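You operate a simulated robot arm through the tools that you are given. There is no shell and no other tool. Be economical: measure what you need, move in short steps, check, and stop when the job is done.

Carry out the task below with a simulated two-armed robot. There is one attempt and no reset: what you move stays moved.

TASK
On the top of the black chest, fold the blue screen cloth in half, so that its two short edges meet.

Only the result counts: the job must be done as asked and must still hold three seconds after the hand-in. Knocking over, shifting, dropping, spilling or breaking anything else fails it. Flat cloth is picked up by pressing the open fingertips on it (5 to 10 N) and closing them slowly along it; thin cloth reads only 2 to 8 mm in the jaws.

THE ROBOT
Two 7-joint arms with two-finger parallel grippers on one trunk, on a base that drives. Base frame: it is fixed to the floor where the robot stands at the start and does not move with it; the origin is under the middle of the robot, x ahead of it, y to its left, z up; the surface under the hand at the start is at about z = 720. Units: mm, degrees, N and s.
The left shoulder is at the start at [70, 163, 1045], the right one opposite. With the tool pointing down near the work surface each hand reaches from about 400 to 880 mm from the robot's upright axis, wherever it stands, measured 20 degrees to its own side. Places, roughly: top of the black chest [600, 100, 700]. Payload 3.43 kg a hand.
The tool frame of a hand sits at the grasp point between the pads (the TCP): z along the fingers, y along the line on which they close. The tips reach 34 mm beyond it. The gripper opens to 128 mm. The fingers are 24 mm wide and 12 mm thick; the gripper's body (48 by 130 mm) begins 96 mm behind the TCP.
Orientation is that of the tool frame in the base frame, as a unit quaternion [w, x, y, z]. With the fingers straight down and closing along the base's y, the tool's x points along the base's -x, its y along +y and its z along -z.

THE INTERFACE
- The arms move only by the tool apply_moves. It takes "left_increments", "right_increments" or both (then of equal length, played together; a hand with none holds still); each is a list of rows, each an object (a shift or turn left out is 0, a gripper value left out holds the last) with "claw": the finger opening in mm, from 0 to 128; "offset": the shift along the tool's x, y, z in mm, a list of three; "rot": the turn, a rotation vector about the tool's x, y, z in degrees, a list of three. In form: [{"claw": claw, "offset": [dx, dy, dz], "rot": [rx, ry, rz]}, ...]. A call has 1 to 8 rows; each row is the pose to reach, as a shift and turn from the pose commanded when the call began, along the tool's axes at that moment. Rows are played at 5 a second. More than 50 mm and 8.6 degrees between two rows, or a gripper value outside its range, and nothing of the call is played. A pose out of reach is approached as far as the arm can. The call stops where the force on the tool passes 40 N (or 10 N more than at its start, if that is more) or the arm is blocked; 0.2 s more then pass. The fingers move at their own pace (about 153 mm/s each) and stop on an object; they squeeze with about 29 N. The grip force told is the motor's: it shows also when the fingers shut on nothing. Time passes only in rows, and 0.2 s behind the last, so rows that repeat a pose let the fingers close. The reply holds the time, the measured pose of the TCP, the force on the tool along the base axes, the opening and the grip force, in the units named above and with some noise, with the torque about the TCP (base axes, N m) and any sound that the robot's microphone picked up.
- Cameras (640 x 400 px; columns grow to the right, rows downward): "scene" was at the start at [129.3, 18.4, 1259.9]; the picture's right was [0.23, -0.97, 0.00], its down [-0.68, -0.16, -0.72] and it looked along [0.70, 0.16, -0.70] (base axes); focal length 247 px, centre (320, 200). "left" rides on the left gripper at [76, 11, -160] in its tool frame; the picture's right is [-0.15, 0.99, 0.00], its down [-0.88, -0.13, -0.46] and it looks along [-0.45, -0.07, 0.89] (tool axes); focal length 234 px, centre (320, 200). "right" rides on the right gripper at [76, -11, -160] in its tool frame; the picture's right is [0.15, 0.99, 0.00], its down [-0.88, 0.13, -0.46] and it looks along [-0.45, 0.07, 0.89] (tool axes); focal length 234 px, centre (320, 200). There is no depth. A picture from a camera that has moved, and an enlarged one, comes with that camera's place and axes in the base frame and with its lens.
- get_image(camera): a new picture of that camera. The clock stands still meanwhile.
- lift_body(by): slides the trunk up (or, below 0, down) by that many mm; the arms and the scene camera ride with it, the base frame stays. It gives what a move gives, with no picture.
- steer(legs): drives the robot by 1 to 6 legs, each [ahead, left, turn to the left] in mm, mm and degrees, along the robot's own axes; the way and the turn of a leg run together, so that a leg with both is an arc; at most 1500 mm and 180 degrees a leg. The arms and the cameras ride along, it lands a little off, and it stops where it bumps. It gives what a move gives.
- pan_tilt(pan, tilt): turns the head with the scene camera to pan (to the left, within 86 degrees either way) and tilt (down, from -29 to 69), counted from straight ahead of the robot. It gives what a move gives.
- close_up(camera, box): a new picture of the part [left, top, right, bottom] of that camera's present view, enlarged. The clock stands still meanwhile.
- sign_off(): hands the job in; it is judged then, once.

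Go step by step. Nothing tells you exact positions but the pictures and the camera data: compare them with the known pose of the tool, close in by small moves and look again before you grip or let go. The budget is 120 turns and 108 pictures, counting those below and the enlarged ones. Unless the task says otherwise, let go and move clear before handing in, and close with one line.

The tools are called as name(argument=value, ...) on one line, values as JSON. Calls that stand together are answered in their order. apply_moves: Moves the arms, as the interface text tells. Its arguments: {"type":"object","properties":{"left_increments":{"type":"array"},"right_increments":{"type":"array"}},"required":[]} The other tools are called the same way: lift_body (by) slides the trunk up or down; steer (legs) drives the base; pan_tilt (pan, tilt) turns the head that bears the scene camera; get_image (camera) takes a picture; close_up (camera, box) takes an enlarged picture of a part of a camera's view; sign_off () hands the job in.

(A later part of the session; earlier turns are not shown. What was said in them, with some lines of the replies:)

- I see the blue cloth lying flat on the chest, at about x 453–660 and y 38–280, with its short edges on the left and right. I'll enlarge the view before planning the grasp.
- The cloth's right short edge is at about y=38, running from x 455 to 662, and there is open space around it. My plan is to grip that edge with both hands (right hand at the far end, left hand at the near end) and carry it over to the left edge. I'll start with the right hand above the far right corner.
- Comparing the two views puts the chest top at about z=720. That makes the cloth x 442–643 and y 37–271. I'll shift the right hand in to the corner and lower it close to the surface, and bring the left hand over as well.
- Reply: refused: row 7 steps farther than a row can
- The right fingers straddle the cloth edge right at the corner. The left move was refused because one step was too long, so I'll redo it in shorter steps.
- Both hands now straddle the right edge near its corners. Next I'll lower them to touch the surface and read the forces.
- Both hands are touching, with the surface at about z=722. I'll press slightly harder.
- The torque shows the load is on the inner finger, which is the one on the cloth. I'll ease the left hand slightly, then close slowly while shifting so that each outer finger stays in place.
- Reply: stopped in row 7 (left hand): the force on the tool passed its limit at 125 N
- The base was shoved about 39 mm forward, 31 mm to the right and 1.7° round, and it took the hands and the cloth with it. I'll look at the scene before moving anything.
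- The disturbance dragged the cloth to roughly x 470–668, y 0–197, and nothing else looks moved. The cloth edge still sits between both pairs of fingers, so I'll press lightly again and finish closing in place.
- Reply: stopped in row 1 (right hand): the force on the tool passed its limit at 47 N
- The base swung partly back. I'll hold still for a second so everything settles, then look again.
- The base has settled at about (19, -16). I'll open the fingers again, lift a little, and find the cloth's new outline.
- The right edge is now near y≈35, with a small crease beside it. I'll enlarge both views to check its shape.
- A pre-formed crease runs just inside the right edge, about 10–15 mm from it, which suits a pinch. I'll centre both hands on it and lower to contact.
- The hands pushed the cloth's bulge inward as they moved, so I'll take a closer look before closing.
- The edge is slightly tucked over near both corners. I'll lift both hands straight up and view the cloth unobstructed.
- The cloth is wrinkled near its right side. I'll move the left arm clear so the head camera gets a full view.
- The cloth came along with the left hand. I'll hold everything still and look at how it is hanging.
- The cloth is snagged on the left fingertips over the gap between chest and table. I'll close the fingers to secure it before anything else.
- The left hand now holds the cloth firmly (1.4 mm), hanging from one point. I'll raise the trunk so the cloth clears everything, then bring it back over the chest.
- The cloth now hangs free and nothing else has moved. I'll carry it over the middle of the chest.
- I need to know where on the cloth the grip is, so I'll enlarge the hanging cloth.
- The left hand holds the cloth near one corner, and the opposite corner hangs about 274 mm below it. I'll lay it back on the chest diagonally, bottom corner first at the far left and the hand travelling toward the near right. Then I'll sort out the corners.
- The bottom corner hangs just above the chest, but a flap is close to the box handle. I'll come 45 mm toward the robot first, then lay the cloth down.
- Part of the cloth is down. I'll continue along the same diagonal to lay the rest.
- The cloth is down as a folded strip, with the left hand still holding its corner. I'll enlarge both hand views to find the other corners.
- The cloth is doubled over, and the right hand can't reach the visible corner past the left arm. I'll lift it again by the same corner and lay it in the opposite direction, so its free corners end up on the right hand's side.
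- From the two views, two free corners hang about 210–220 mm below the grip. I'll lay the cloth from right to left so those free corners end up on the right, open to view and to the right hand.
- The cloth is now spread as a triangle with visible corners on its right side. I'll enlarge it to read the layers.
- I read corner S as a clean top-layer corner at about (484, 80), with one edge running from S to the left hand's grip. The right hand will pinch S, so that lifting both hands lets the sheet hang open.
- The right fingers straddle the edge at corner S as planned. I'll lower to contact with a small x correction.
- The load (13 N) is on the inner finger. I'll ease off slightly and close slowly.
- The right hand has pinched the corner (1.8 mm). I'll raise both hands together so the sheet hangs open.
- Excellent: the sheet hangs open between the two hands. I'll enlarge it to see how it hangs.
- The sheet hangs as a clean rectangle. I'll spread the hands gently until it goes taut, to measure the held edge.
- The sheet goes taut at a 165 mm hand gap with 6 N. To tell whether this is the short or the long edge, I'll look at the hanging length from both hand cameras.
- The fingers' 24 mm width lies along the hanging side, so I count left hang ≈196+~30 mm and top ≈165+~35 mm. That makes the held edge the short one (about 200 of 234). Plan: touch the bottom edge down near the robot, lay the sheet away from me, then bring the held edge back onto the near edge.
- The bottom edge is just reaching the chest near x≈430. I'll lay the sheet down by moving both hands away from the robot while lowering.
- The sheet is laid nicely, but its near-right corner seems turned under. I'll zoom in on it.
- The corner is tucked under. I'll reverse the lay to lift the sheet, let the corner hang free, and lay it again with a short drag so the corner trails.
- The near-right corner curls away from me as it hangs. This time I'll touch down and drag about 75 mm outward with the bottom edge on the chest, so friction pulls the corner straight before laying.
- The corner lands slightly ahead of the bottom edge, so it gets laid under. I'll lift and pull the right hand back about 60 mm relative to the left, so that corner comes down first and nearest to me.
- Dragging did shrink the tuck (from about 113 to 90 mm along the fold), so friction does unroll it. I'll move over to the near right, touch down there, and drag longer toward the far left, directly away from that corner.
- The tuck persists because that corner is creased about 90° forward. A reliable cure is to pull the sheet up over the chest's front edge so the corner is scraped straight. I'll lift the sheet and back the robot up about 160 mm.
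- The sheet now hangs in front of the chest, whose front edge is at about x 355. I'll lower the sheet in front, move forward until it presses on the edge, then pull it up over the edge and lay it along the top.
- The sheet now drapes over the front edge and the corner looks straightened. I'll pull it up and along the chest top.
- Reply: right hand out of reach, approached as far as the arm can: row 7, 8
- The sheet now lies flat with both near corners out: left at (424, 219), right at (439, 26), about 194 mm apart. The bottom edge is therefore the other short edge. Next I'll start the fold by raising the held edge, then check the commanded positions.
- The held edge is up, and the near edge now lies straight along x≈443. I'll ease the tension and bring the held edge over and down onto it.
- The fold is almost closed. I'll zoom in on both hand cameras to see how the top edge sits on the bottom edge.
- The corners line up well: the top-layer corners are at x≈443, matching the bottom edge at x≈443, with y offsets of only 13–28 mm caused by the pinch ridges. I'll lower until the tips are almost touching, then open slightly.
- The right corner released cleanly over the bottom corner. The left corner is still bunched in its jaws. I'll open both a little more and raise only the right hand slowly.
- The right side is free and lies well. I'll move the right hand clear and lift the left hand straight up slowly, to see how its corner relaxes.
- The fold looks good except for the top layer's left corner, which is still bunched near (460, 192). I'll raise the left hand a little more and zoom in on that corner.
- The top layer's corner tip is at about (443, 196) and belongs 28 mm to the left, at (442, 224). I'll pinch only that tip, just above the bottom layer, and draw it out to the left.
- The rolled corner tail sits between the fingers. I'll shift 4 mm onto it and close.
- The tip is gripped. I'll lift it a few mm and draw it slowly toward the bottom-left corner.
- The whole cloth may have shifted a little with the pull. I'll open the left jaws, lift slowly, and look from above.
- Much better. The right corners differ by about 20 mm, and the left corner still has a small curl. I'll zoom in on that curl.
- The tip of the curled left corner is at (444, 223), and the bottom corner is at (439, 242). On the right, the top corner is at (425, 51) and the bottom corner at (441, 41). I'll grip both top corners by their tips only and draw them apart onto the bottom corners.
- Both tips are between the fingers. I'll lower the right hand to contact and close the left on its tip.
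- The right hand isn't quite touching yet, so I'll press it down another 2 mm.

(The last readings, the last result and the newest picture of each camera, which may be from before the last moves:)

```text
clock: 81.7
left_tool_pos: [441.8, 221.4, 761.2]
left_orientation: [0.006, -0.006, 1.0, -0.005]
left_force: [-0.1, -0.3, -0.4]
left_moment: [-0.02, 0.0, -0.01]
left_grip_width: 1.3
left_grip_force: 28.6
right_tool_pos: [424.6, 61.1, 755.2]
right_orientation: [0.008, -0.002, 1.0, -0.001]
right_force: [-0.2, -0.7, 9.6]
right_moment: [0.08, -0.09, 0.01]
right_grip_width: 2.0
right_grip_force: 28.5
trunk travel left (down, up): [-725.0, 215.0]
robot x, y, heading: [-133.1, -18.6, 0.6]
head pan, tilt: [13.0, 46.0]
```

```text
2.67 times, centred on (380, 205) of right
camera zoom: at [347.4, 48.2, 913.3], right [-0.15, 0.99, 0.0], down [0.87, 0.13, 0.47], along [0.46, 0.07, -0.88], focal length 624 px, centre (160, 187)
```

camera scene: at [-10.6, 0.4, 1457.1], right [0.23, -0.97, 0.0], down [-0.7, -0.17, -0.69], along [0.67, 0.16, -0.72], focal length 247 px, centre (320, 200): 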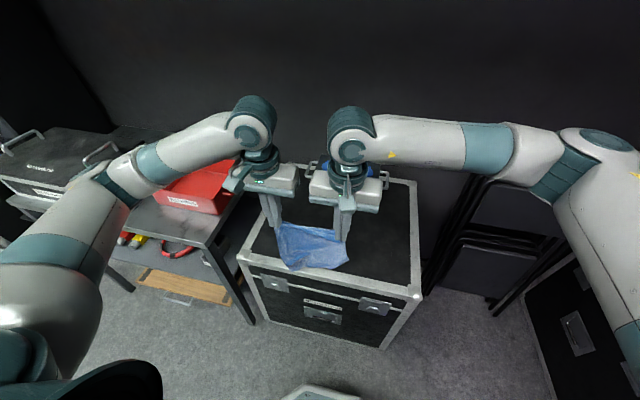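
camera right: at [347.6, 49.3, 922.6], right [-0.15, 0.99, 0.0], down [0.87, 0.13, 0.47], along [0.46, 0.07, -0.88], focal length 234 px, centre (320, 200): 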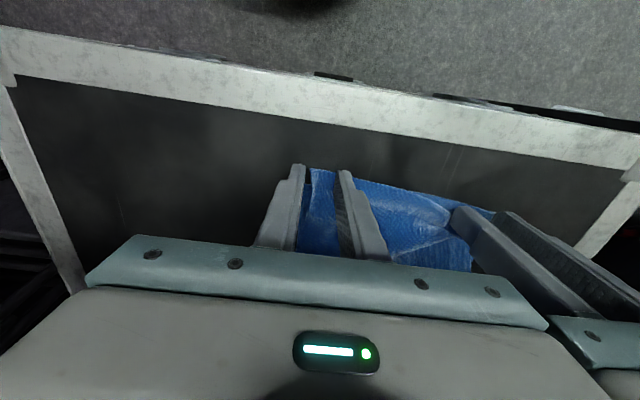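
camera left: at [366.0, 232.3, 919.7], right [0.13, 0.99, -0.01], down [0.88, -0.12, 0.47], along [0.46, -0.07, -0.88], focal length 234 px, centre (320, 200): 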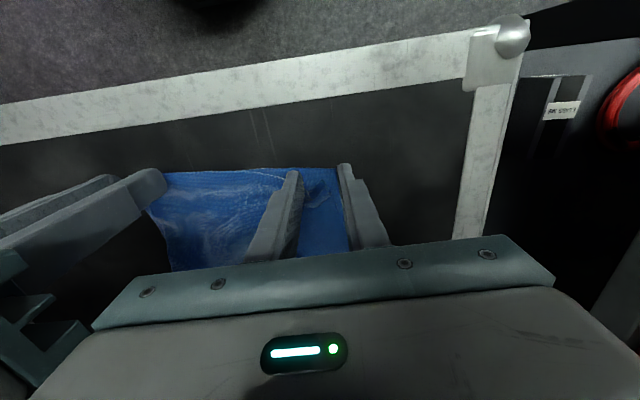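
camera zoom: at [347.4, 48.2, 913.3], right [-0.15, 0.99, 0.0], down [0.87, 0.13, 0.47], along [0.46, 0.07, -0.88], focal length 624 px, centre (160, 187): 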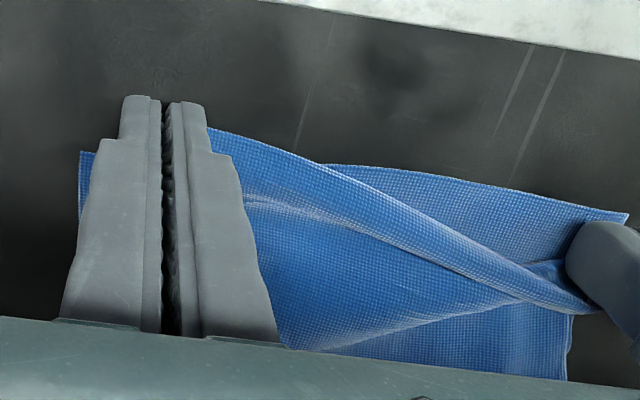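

Both top corners are held. I'll lift them about 5 mm, draw them apart onto the bottom corners, and set them down.

apply_moves(left_increments=[{"offset": [0, 0, -4]}, {"offset": [1, 3, -4]}, {"offset": [2, 6, -4]}, {"offset": [3, 9, -4]}, {"offset": [4, 11, -4]}, {"offset": [4, 12, -2]}, {"offset": [4, 12, 1]}], right_increments=[{"offset": [0, 0, -6]}, {"offset": [-4, -4, -8]}, {"offset": [-8, -8, -8]}, {"offset": [-12, -12, -8]}, {"offset": [-15, -15, -8]}, {"offset": [-16, -17, -6]}, {"offset": [-16, -17, -4]}])

close_up(camera="scene", box=[265, 190, 360, 270])

close_up(camera="right", box=[260, 130, 500, 280])

```text
clock: 83.3
left_tool_pos: [438.6, 231.7, 760.3]
left_orientation: [0.007, -0.005, 1.0, -0.006]
left_force: [0.8, -18.2, 2.7]
left_moment: [-0.37, -0.01, -0.24]
left_grip_width: 1.5
left_grip_force: 29.2
right_tool_pos: [440.5, 43.6, 759.2]
right_orientation: [0.006, -0.002, 1.0, -0.001]
right_force: [0.5, 16.6, 1.1]
right_moment: [0.59, -0.02, 0.23]
right_grip_width: 1.9
right_grip_force: 28.9
trunk travel left (down, up): [-725.0, 215.0]
robot x, y, heading: [-138.9, -18.7, 0.4]
head pan, tilt: [13.0, 46.0]
```

```text
5.00 times, centred on (312, 230) of scene
camera zoom: at [-12.0, 0.1, 1457.4], right [0.23, -0.97, 0.0], down [-0.7, -0.17, -0.69], along [0.68, 0.16, -0.72], focal length 1237 px, centre (358, 50)
```

zoom: 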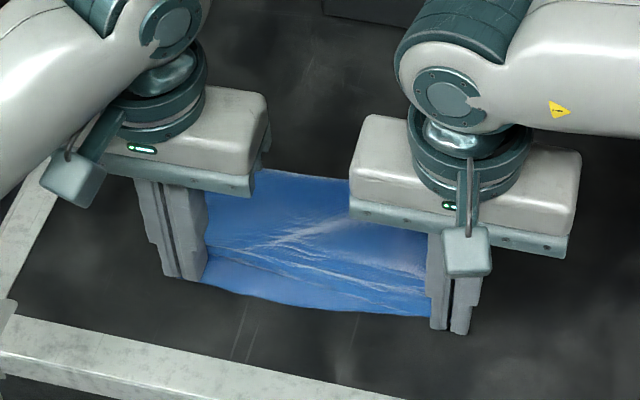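

```text
2.67 times, centred on (380, 205) of right
camera zoom: at [363.7, 31.6, 917.4], right [-0.15, 0.99, 0.0], down [0.87, 0.13, 0.47], along [0.46, 0.07, -0.88], focal length 624 px, centre (160, 187)
```

zoom: 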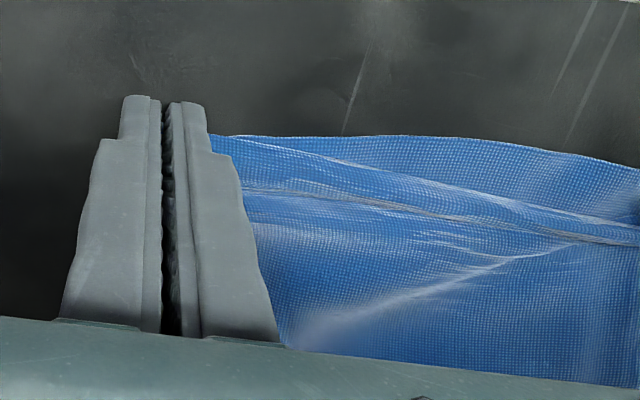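

The top edge is now pulled straight between the hands. I'll ease the tension, nudge the left corner 6 mm toward the near edge, then open both hands and lift slowly.

apply_moves(left_increments=[{"offset": [3, -1, 0]}, {"offset": [7, -2, 1]}, {"offset": [7, -2, 1]}, {"claw": 5, "offset": [7, -2, 1]}, {"claw": 10, "offset": [7, -2, 1]}, {"claw": 18, "offset": [7, -2, 1]}, {"claw": 26, "offset": [7, -2, -4]}, {"offset": [7, -2, -15]}], right_increments=[{"offset": [0, 1, 1]}, {"offset": [0, 1, 2]}, {"offset": [0, 1, 2]}, {"claw": 5, "offset": [0, 1, 2]}, {"claw": 10, "offset": [0, 1, 2]}, {"claw": 18, "offset": [0, 1, 2]}, {"claw": 26, "offset": [0, 1, -4]}, {"offset": [0, 1, -15]}])

apply_moves(left_increments=[{"offset": [0, 0, -20]}, {"offset": [0, 0, -45]}, {"offset": [0, 0, -80]}, {"offset": [0, 40, -100]}, {"offset": [0, 80, -110]}], right_increments=[{"offset": [0, 0, -20]}, {"offset": [0, 0, -45]}, {"offset": [0, 0, -80]}, {"offset": [0, -40, -100]}, {"offset": [0, -80, -110]}])

close_up(camera="scene", box=[270, 190, 360, 265])

```text
clock: 85.1
left_tool_pos: [431.3, 231.6, 774.9]
left_orientation: [0.006, -0.006, 1.0, -0.005]
left_force: [0.2, -0.4, 0.0]
left_moment: [0.01, 0.02, -0.02]
left_grip_width: 26.0
left_grip_force: 0.0
right_tool_pos: [440.6, 43.6, 772.8]
right_orientation: [0.007, -0.002, 1.0, -0.001]
right_force: [0.3, -0.1, -0.6]
right_moment: [0.0, 0.03, -0.01]
right_grip_width: 25.8
right_grip_force: 0.1
trunk travel left (down, up): [-725.0, 215.0]
robot x, y, heading: [-139.0, -17.8, 0.4]
head pan, tilt: [13.0, 46.0]
```

```text
clock: 86.3
left_tool_pos: [426.7, 311.3, 884.6]
left_orientation: [0.006, -0.005, 1.0, -0.005]
left_force: [0.7, 0.4, 0.1]
left_moment: [0.0, -0.01, -0.01]
left_grip_width: 26.1
left_grip_force: 0.0
right_tool_pos: [439.6, -36.9, 883.6]
right_orientation: [0.008, -0.002, 1.0, -0.001]
right_force: [-1.1, 1.0, 0.5]
right_moment: [0.02, 0.0, -0.02]
right_grip_width: 26.2
right_grip_force: 0.2
trunk travel left (down, up): [-725.0, 215.0]
robot x, y, heading: [-137.1, -17.0, 0.3]
head pan, tilt: [13.0, 46.0]
```

```text
5.33 times, centred on (315, 228) of scene
camera zoom: at [-12.5, -0.4, 1457.3], right [0.23, -0.97, 0.0], down [-0.7, -0.17, -0.69], along [0.68, 0.16, -0.72], focal length 1320 px, centre (347, 53)
```

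zoom: 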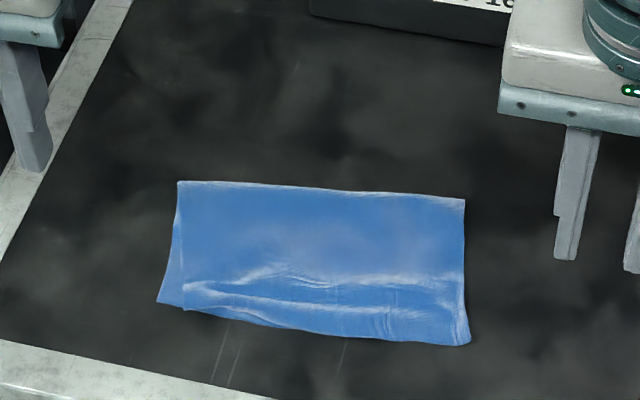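

That looks very close to a clean half fold. I'll check the left corner from the left camera.

close_up(camera="left", box=[110, 120, 310, 250])

```text
3.08 times, centred on (210, 185) of left
camera zoom: at [349.7, 323.6, 1043.2], right [0.14, 0.99, -0.01], down [0.88, -0.12, 0.47], along [0.46, -0.07, -0.88], focal length 720 px, centre (658, 246)
```

zoom: 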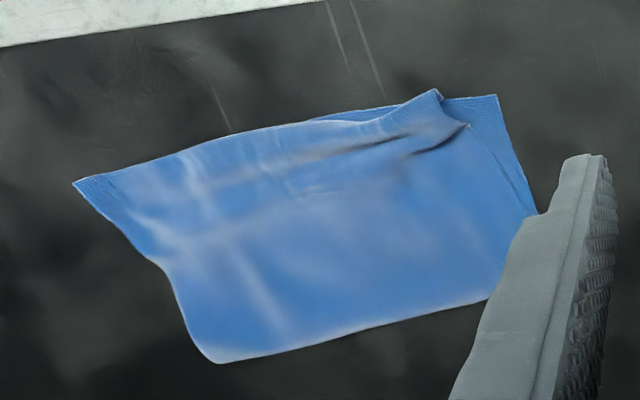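

The right corner matches within a few mm, but the left top corner is still about 23 mm short, with a small pleat. I'll pin the right side with closed fingertips, pinch just the left tip, and draw it out.

apply_moves(left_increments=[{"offset": [3, -25, 15]}, {"offset": [6, -50, 35]}, {"offset": [9, -75, 55]}, {"offset": [11, -98, 75]}, {"offset": [11, -98, 100]}, {"offset": [11, -98, 118]}, {"offset": [11, -98, 124]}], right_increments=[{"claw": 0, "offset": [-6, 25, 10]}, {"offset": [-12, 50, 30]}, {"offset": [-18, 75, 55]}, {"offset": [-18, 90, 80]}, {"offset": [-18, 90, 105]}, {"offset": [-18, 90, 120]}, {"offset": [-18, 90, 125]}])

close_up(camera="left", box=[220, 110, 420, 230])

```text
clock: 87.9
left_tool_pos: [422.0, 212.4, 759.3]
left_orientation: [0.006, -0.006, 1.0, -0.005]
left_force: [0.2, 0.1, 1.0]
left_moment: [-0.01, 0.0, -0.01]
left_grip_width: 25.8
left_grip_force: 0.1
right_tool_pos: [458.5, 53.8, 759.0]
right_orientation: [0.007, -0.002, 1.0, -0.002]
right_force: [0.1, 0.4, 0.3]
right_moment: [0.0, -0.01, 0.03]
right_grip_width: 0.1
right_grip_force: 29.2
trunk travel left (down, up): [-725.0, 215.0]
robot x, y, heading: [-136.4, -22.8, 0.5]
head pan, tilt: [13.0, 46.0]
```

```text
3.20 times, centred on (320, 170) of left
camera zoom: at [343.7, 224.4, 919.0], right [0.13, 0.99, -0.01], down [0.88, -0.11, 0.47], along [0.46, -0.07, -0.88], focal length 749 px, centre (320, 296)
```

zoom: 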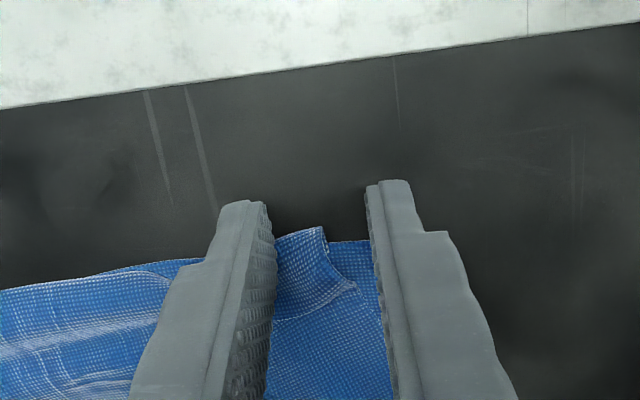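

The tip is centred between the left fingers. I'll pin with the right hand, then close the left.

apply_moves(left_increments=[{"offset": [3, 0, 0]}, {"claw": 20, "offset": [3, 0, 0]}, {"claw": 14, "offset": [3, 0, 0]}, {"claw": 8, "offset": [3, 0, 0]}, {"claw": 0, "offset": [3, 0, 0]}, {"claw": 0, "offset": [3, 0, 0]}, {"claw": 0, "offset": [3, 0, 0]}], right_increments=[{"offset": [0, 0, 1.5]}, {"offset": [0, 0, 2.5]}, {"offset": [0, 0, 3]}, {"offset": [0, 0, 3]}, {"offset": [0, 0, 3]}, {"offset": [0, 0, 3]}, {"offset": [0, 0, 3]}])

```text
clock: 89.5
left_tool_pos: [417.5, 214.2, 760.1]
left_orientation: [0.006, -0.006, 1.0, -0.005]
left_force: [-1.0, 0.0, -0.6]
left_moment: [0.03, 0.01, 0.03]
left_grip_width: 1.0
left_grip_force: 29.4
right_tool_pos: [459.5, 55.0, 756.4]
right_orientation: [0.006, -0.001, 1.0, -0.002]
right_force: [-0.2, 0.0, -0.2]
right_moment: [0.02, -0.01, -0.02]
right_grip_width: 0.0
right_grip_force: 28.9
trunk travel left (down, up): [-725.0, 215.0]
robot x, y, heading: [-136.0, -21.1, 0.7]
head pan, tilt: [13.0, 46.0]
```

The left hand holds the tip (1.0 mm, where empty reads 0.0). I'll press the right hand 2 mm further, then pull the tip.

apply_moves(right_increments=[{"offset": [0, 0, 1]}, {"offset": [0, 0, 1.8]}, {"offset": [0, 0, 1.8]}])

apply_moves(left_increments=[{"offset": [0, 1, -4]}, {"offset": [-1, 5, -5]}, {"offset": [-2, 9, -5]}, {"offset": [-3, 13, -5]}, {"offset": [-5, 17, -5]}, {"offset": [-6, 21, -5]}, {"offset": [-6, 23, -4]}, {"offset": [-6, 23, -1]}])

close_up(camera="left", box=[140, 110, 400, 270])

```text
clock: 90.3
left_tool_pos: [416.4, 213.1, 761.7]
left_orientation: [0.006, -0.007, 1.0, -0.005]
left_force: [0.4, 0.6, 0.3]
left_moment: [0.02, 0.01, 0.03]
left_grip_width: 1.1
left_grip_force: 28.9
right_tool_pos: [460.4, 53.6, 755.7]
right_orientation: [0.007, -0.001, 1.0, -0.001]
right_force: [-0.4, 0.0, 14.5]
right_moment: [0.01, 0.11, 0.0]
right_grip_width: 0.0
right_grip_force: 29.2
trunk travel left (down, up): [-725.0, 215.0]
robot x, y, heading: [-142.2, -17.9, 0.5]
head pan, tilt: [13.0, 46.0]
```

```text
clock: 92.1
left_tool_pos: [421.3, 236.0, 763.0]
left_orientation: [0.008, -0.006, 1.0, -0.006]
left_force: [1.0, -7.5, -0.9]
left_moment: [-0.22, -0.01, -0.07]
left_grip_width: 0.0
left_grip_force: 29.0
right_tool_pos: [458.3, 55.3, 756.3]
right_orientation: [0.008, -0.002, 1.0, -0.001]
right_force: [1.8, 6.4, 22.7]
right_moment: [0.25, 0.11, -0.01]
right_grip_width: 0.0
right_grip_force: 29.3
trunk travel left (down, up): [-725.0, 215.0]
robot x, y, heading: [-135.4, -18.7, 0.5]
head pan, tilt: [13.0, 46.0]
```

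```text
2.46 times, centred on (270, 190) of left
camera zoom: at [344.6, 247.5, 921.8], right [0.13, 0.99, -0.01], down [0.88, -0.12, 0.47], along [0.46, -0.07, -0.88], focal length 576 px, centre (443, 225)
```

zoom: 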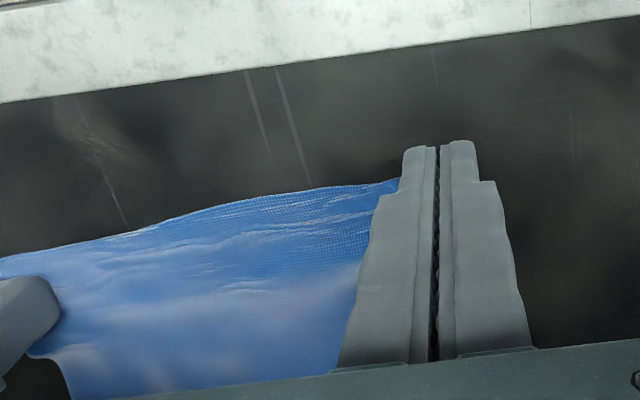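

The top edge is now straight out to the left corner with light tension. I'll release the left, then lift both hands straight up and away.

apply_moves(left_increments=[{"offset": [0, -1, 3]}, {"claw": 5, "offset": [0, -1, 3]}, {"claw": 10, "offset": [0, -1, 3]}, {"claw": 18, "offset": [0, -1, 3]}, {"claw": 26, "offset": [0, -1, 0]}, {"offset": [0, -1, -12]}, {"offset": [0, -1, -30]}, {"offset": [0, -1, -55]}], right_increments=[{"offset": [0, 0, 0]}, {"offset": [0, 0, 0]}, {"offset": [0, 0, -2]}, {"offset": [0, 0, -8]}, {"offset": [0, 0, -18]}, {"offset": [0, 0, -30]}, {"offset": [0, 0, -50]}, {"offset": [0, 0, -80]}])

apply_moves(left_increments=[{"offset": [0, 20, -35]}, {"offset": [0, 55, -65]}, {"offset": [0, 90, -80]}, {"offset": [0, 90, -80]}], right_increments=[{"offset": [0, -20, -30]}, {"offset": [0, -60, -50]}, {"offset": [0, -105, -60]}, {"offset": [0, -150, -60]}])

close_up(camera="scene", box=[270, 190, 360, 265])

close_up(camera="left", box=[110, 120, 310, 250])

```text
clock: 93.9
left_tool_pos: [422.4, 234.2, 817.8]
left_orientation: [0.006, -0.005, 1.0, -0.004]
left_force: [0.5, -0.9, -0.3]
left_moment: [0.03, 0.01, -0.03]
left_grip_width: 25.7
left_grip_force: 0.0
right_tool_pos: [459.8, 53.1, 835.1]
right_orientation: [0.006, -0.002, 1.0, -0.002]
right_force: [-0.2, -0.8, -0.9]
right_moment: [-0.01, 0.0, 0.01]
right_grip_width: 0.0
right_grip_force: 28.9
trunk travel left (down, up): [-725.0, 215.0]
robot x, y, heading: [-143.7, -17.8, 0.5]
head pan, tilt: [13.0, 46.0]
```

```text
clock: 94.9
left_tool_pos: [423.1, 326.1, 895.8]
left_orientation: [0.005, -0.005, 1.0, -0.004]
left_force: [-0.4, -0.5, 0.9]
left_moment: [0.05, 0.01, -0.01]
left_grip_width: 26.0
left_grip_force: 0.0
right_tool_pos: [457.4, -96.9, 896.3]
right_orientation: [0.008, -0.002, 1.0, 0.001]
right_force: [0.5, -0.7, 0.4]
right_moment: [0.03, -0.03, -0.03]
right_grip_width: 0.1
right_grip_force: 29.1
trunk travel left (down, up): [-725.0, 215.0]
robot x, y, heading: [-139.7, -19.6, 0.5]
head pan, tilt: [13.0, 46.0]
```

```text
5.33 times, centred on (315, 228) of scene
camera zoom: at [-11.7, -2.5, 1457.3], right [0.23, -0.97, 0.0], down [-0.7, -0.17, -0.69], along [0.68, 0.16, -0.72], focal length 1320 px, centre (347, 53)
```

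zoom: 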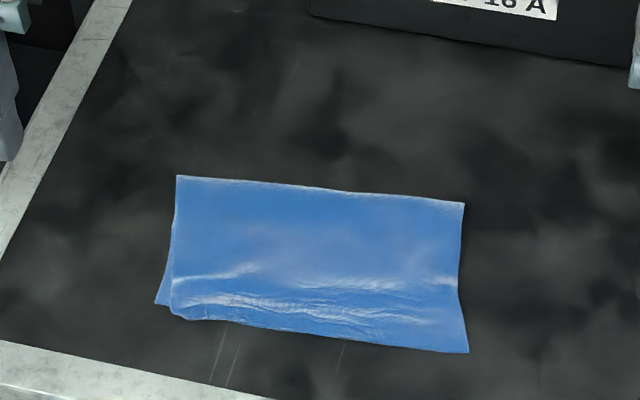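

```text
3.08 times, centred on (210, 185) of left
camera zoom: at [346.1, 336.9, 1054.5], right [0.13, 0.99, -0.01], down [0.88, -0.12, 0.47], along [0.46, -0.07, -0.88], focal length 720 px, centre (658, 246)
```

zoom: 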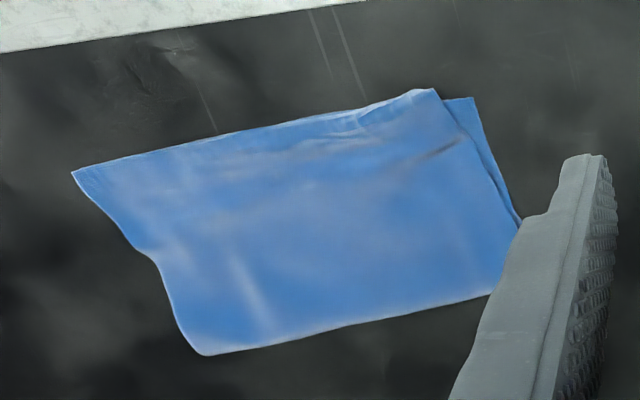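

The cloth is now folded in half with its short edges together; the left corners are about 15 mm apart and the rest is closer. I'll take a final overview to make sure nothing else has moved.

get_image(camera="scene")

```text
2 pictures are left
camera scene: at [-11.7, -2.5, 1457.3], right [0.23, -0.97, 0.0], down [-0.7, -0.17, -0.69], along [0.68, 0.16, -0.72], focal length 247 px, centre (320, 200)
```

scene: 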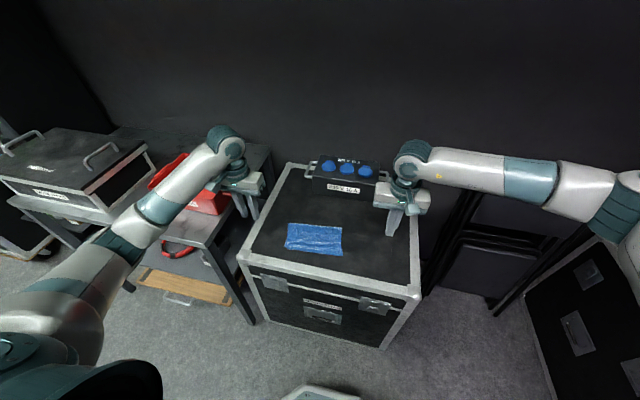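

The cloth lies folded on the chest, both hands are clear, and everything else is in its place, so I'm handing in.

sign_off()

```text
The job is handed in.
```

The blue screen cloth is folded in half on top of the black chest with its short edges together, though the left corners are still about 15 mm apart.
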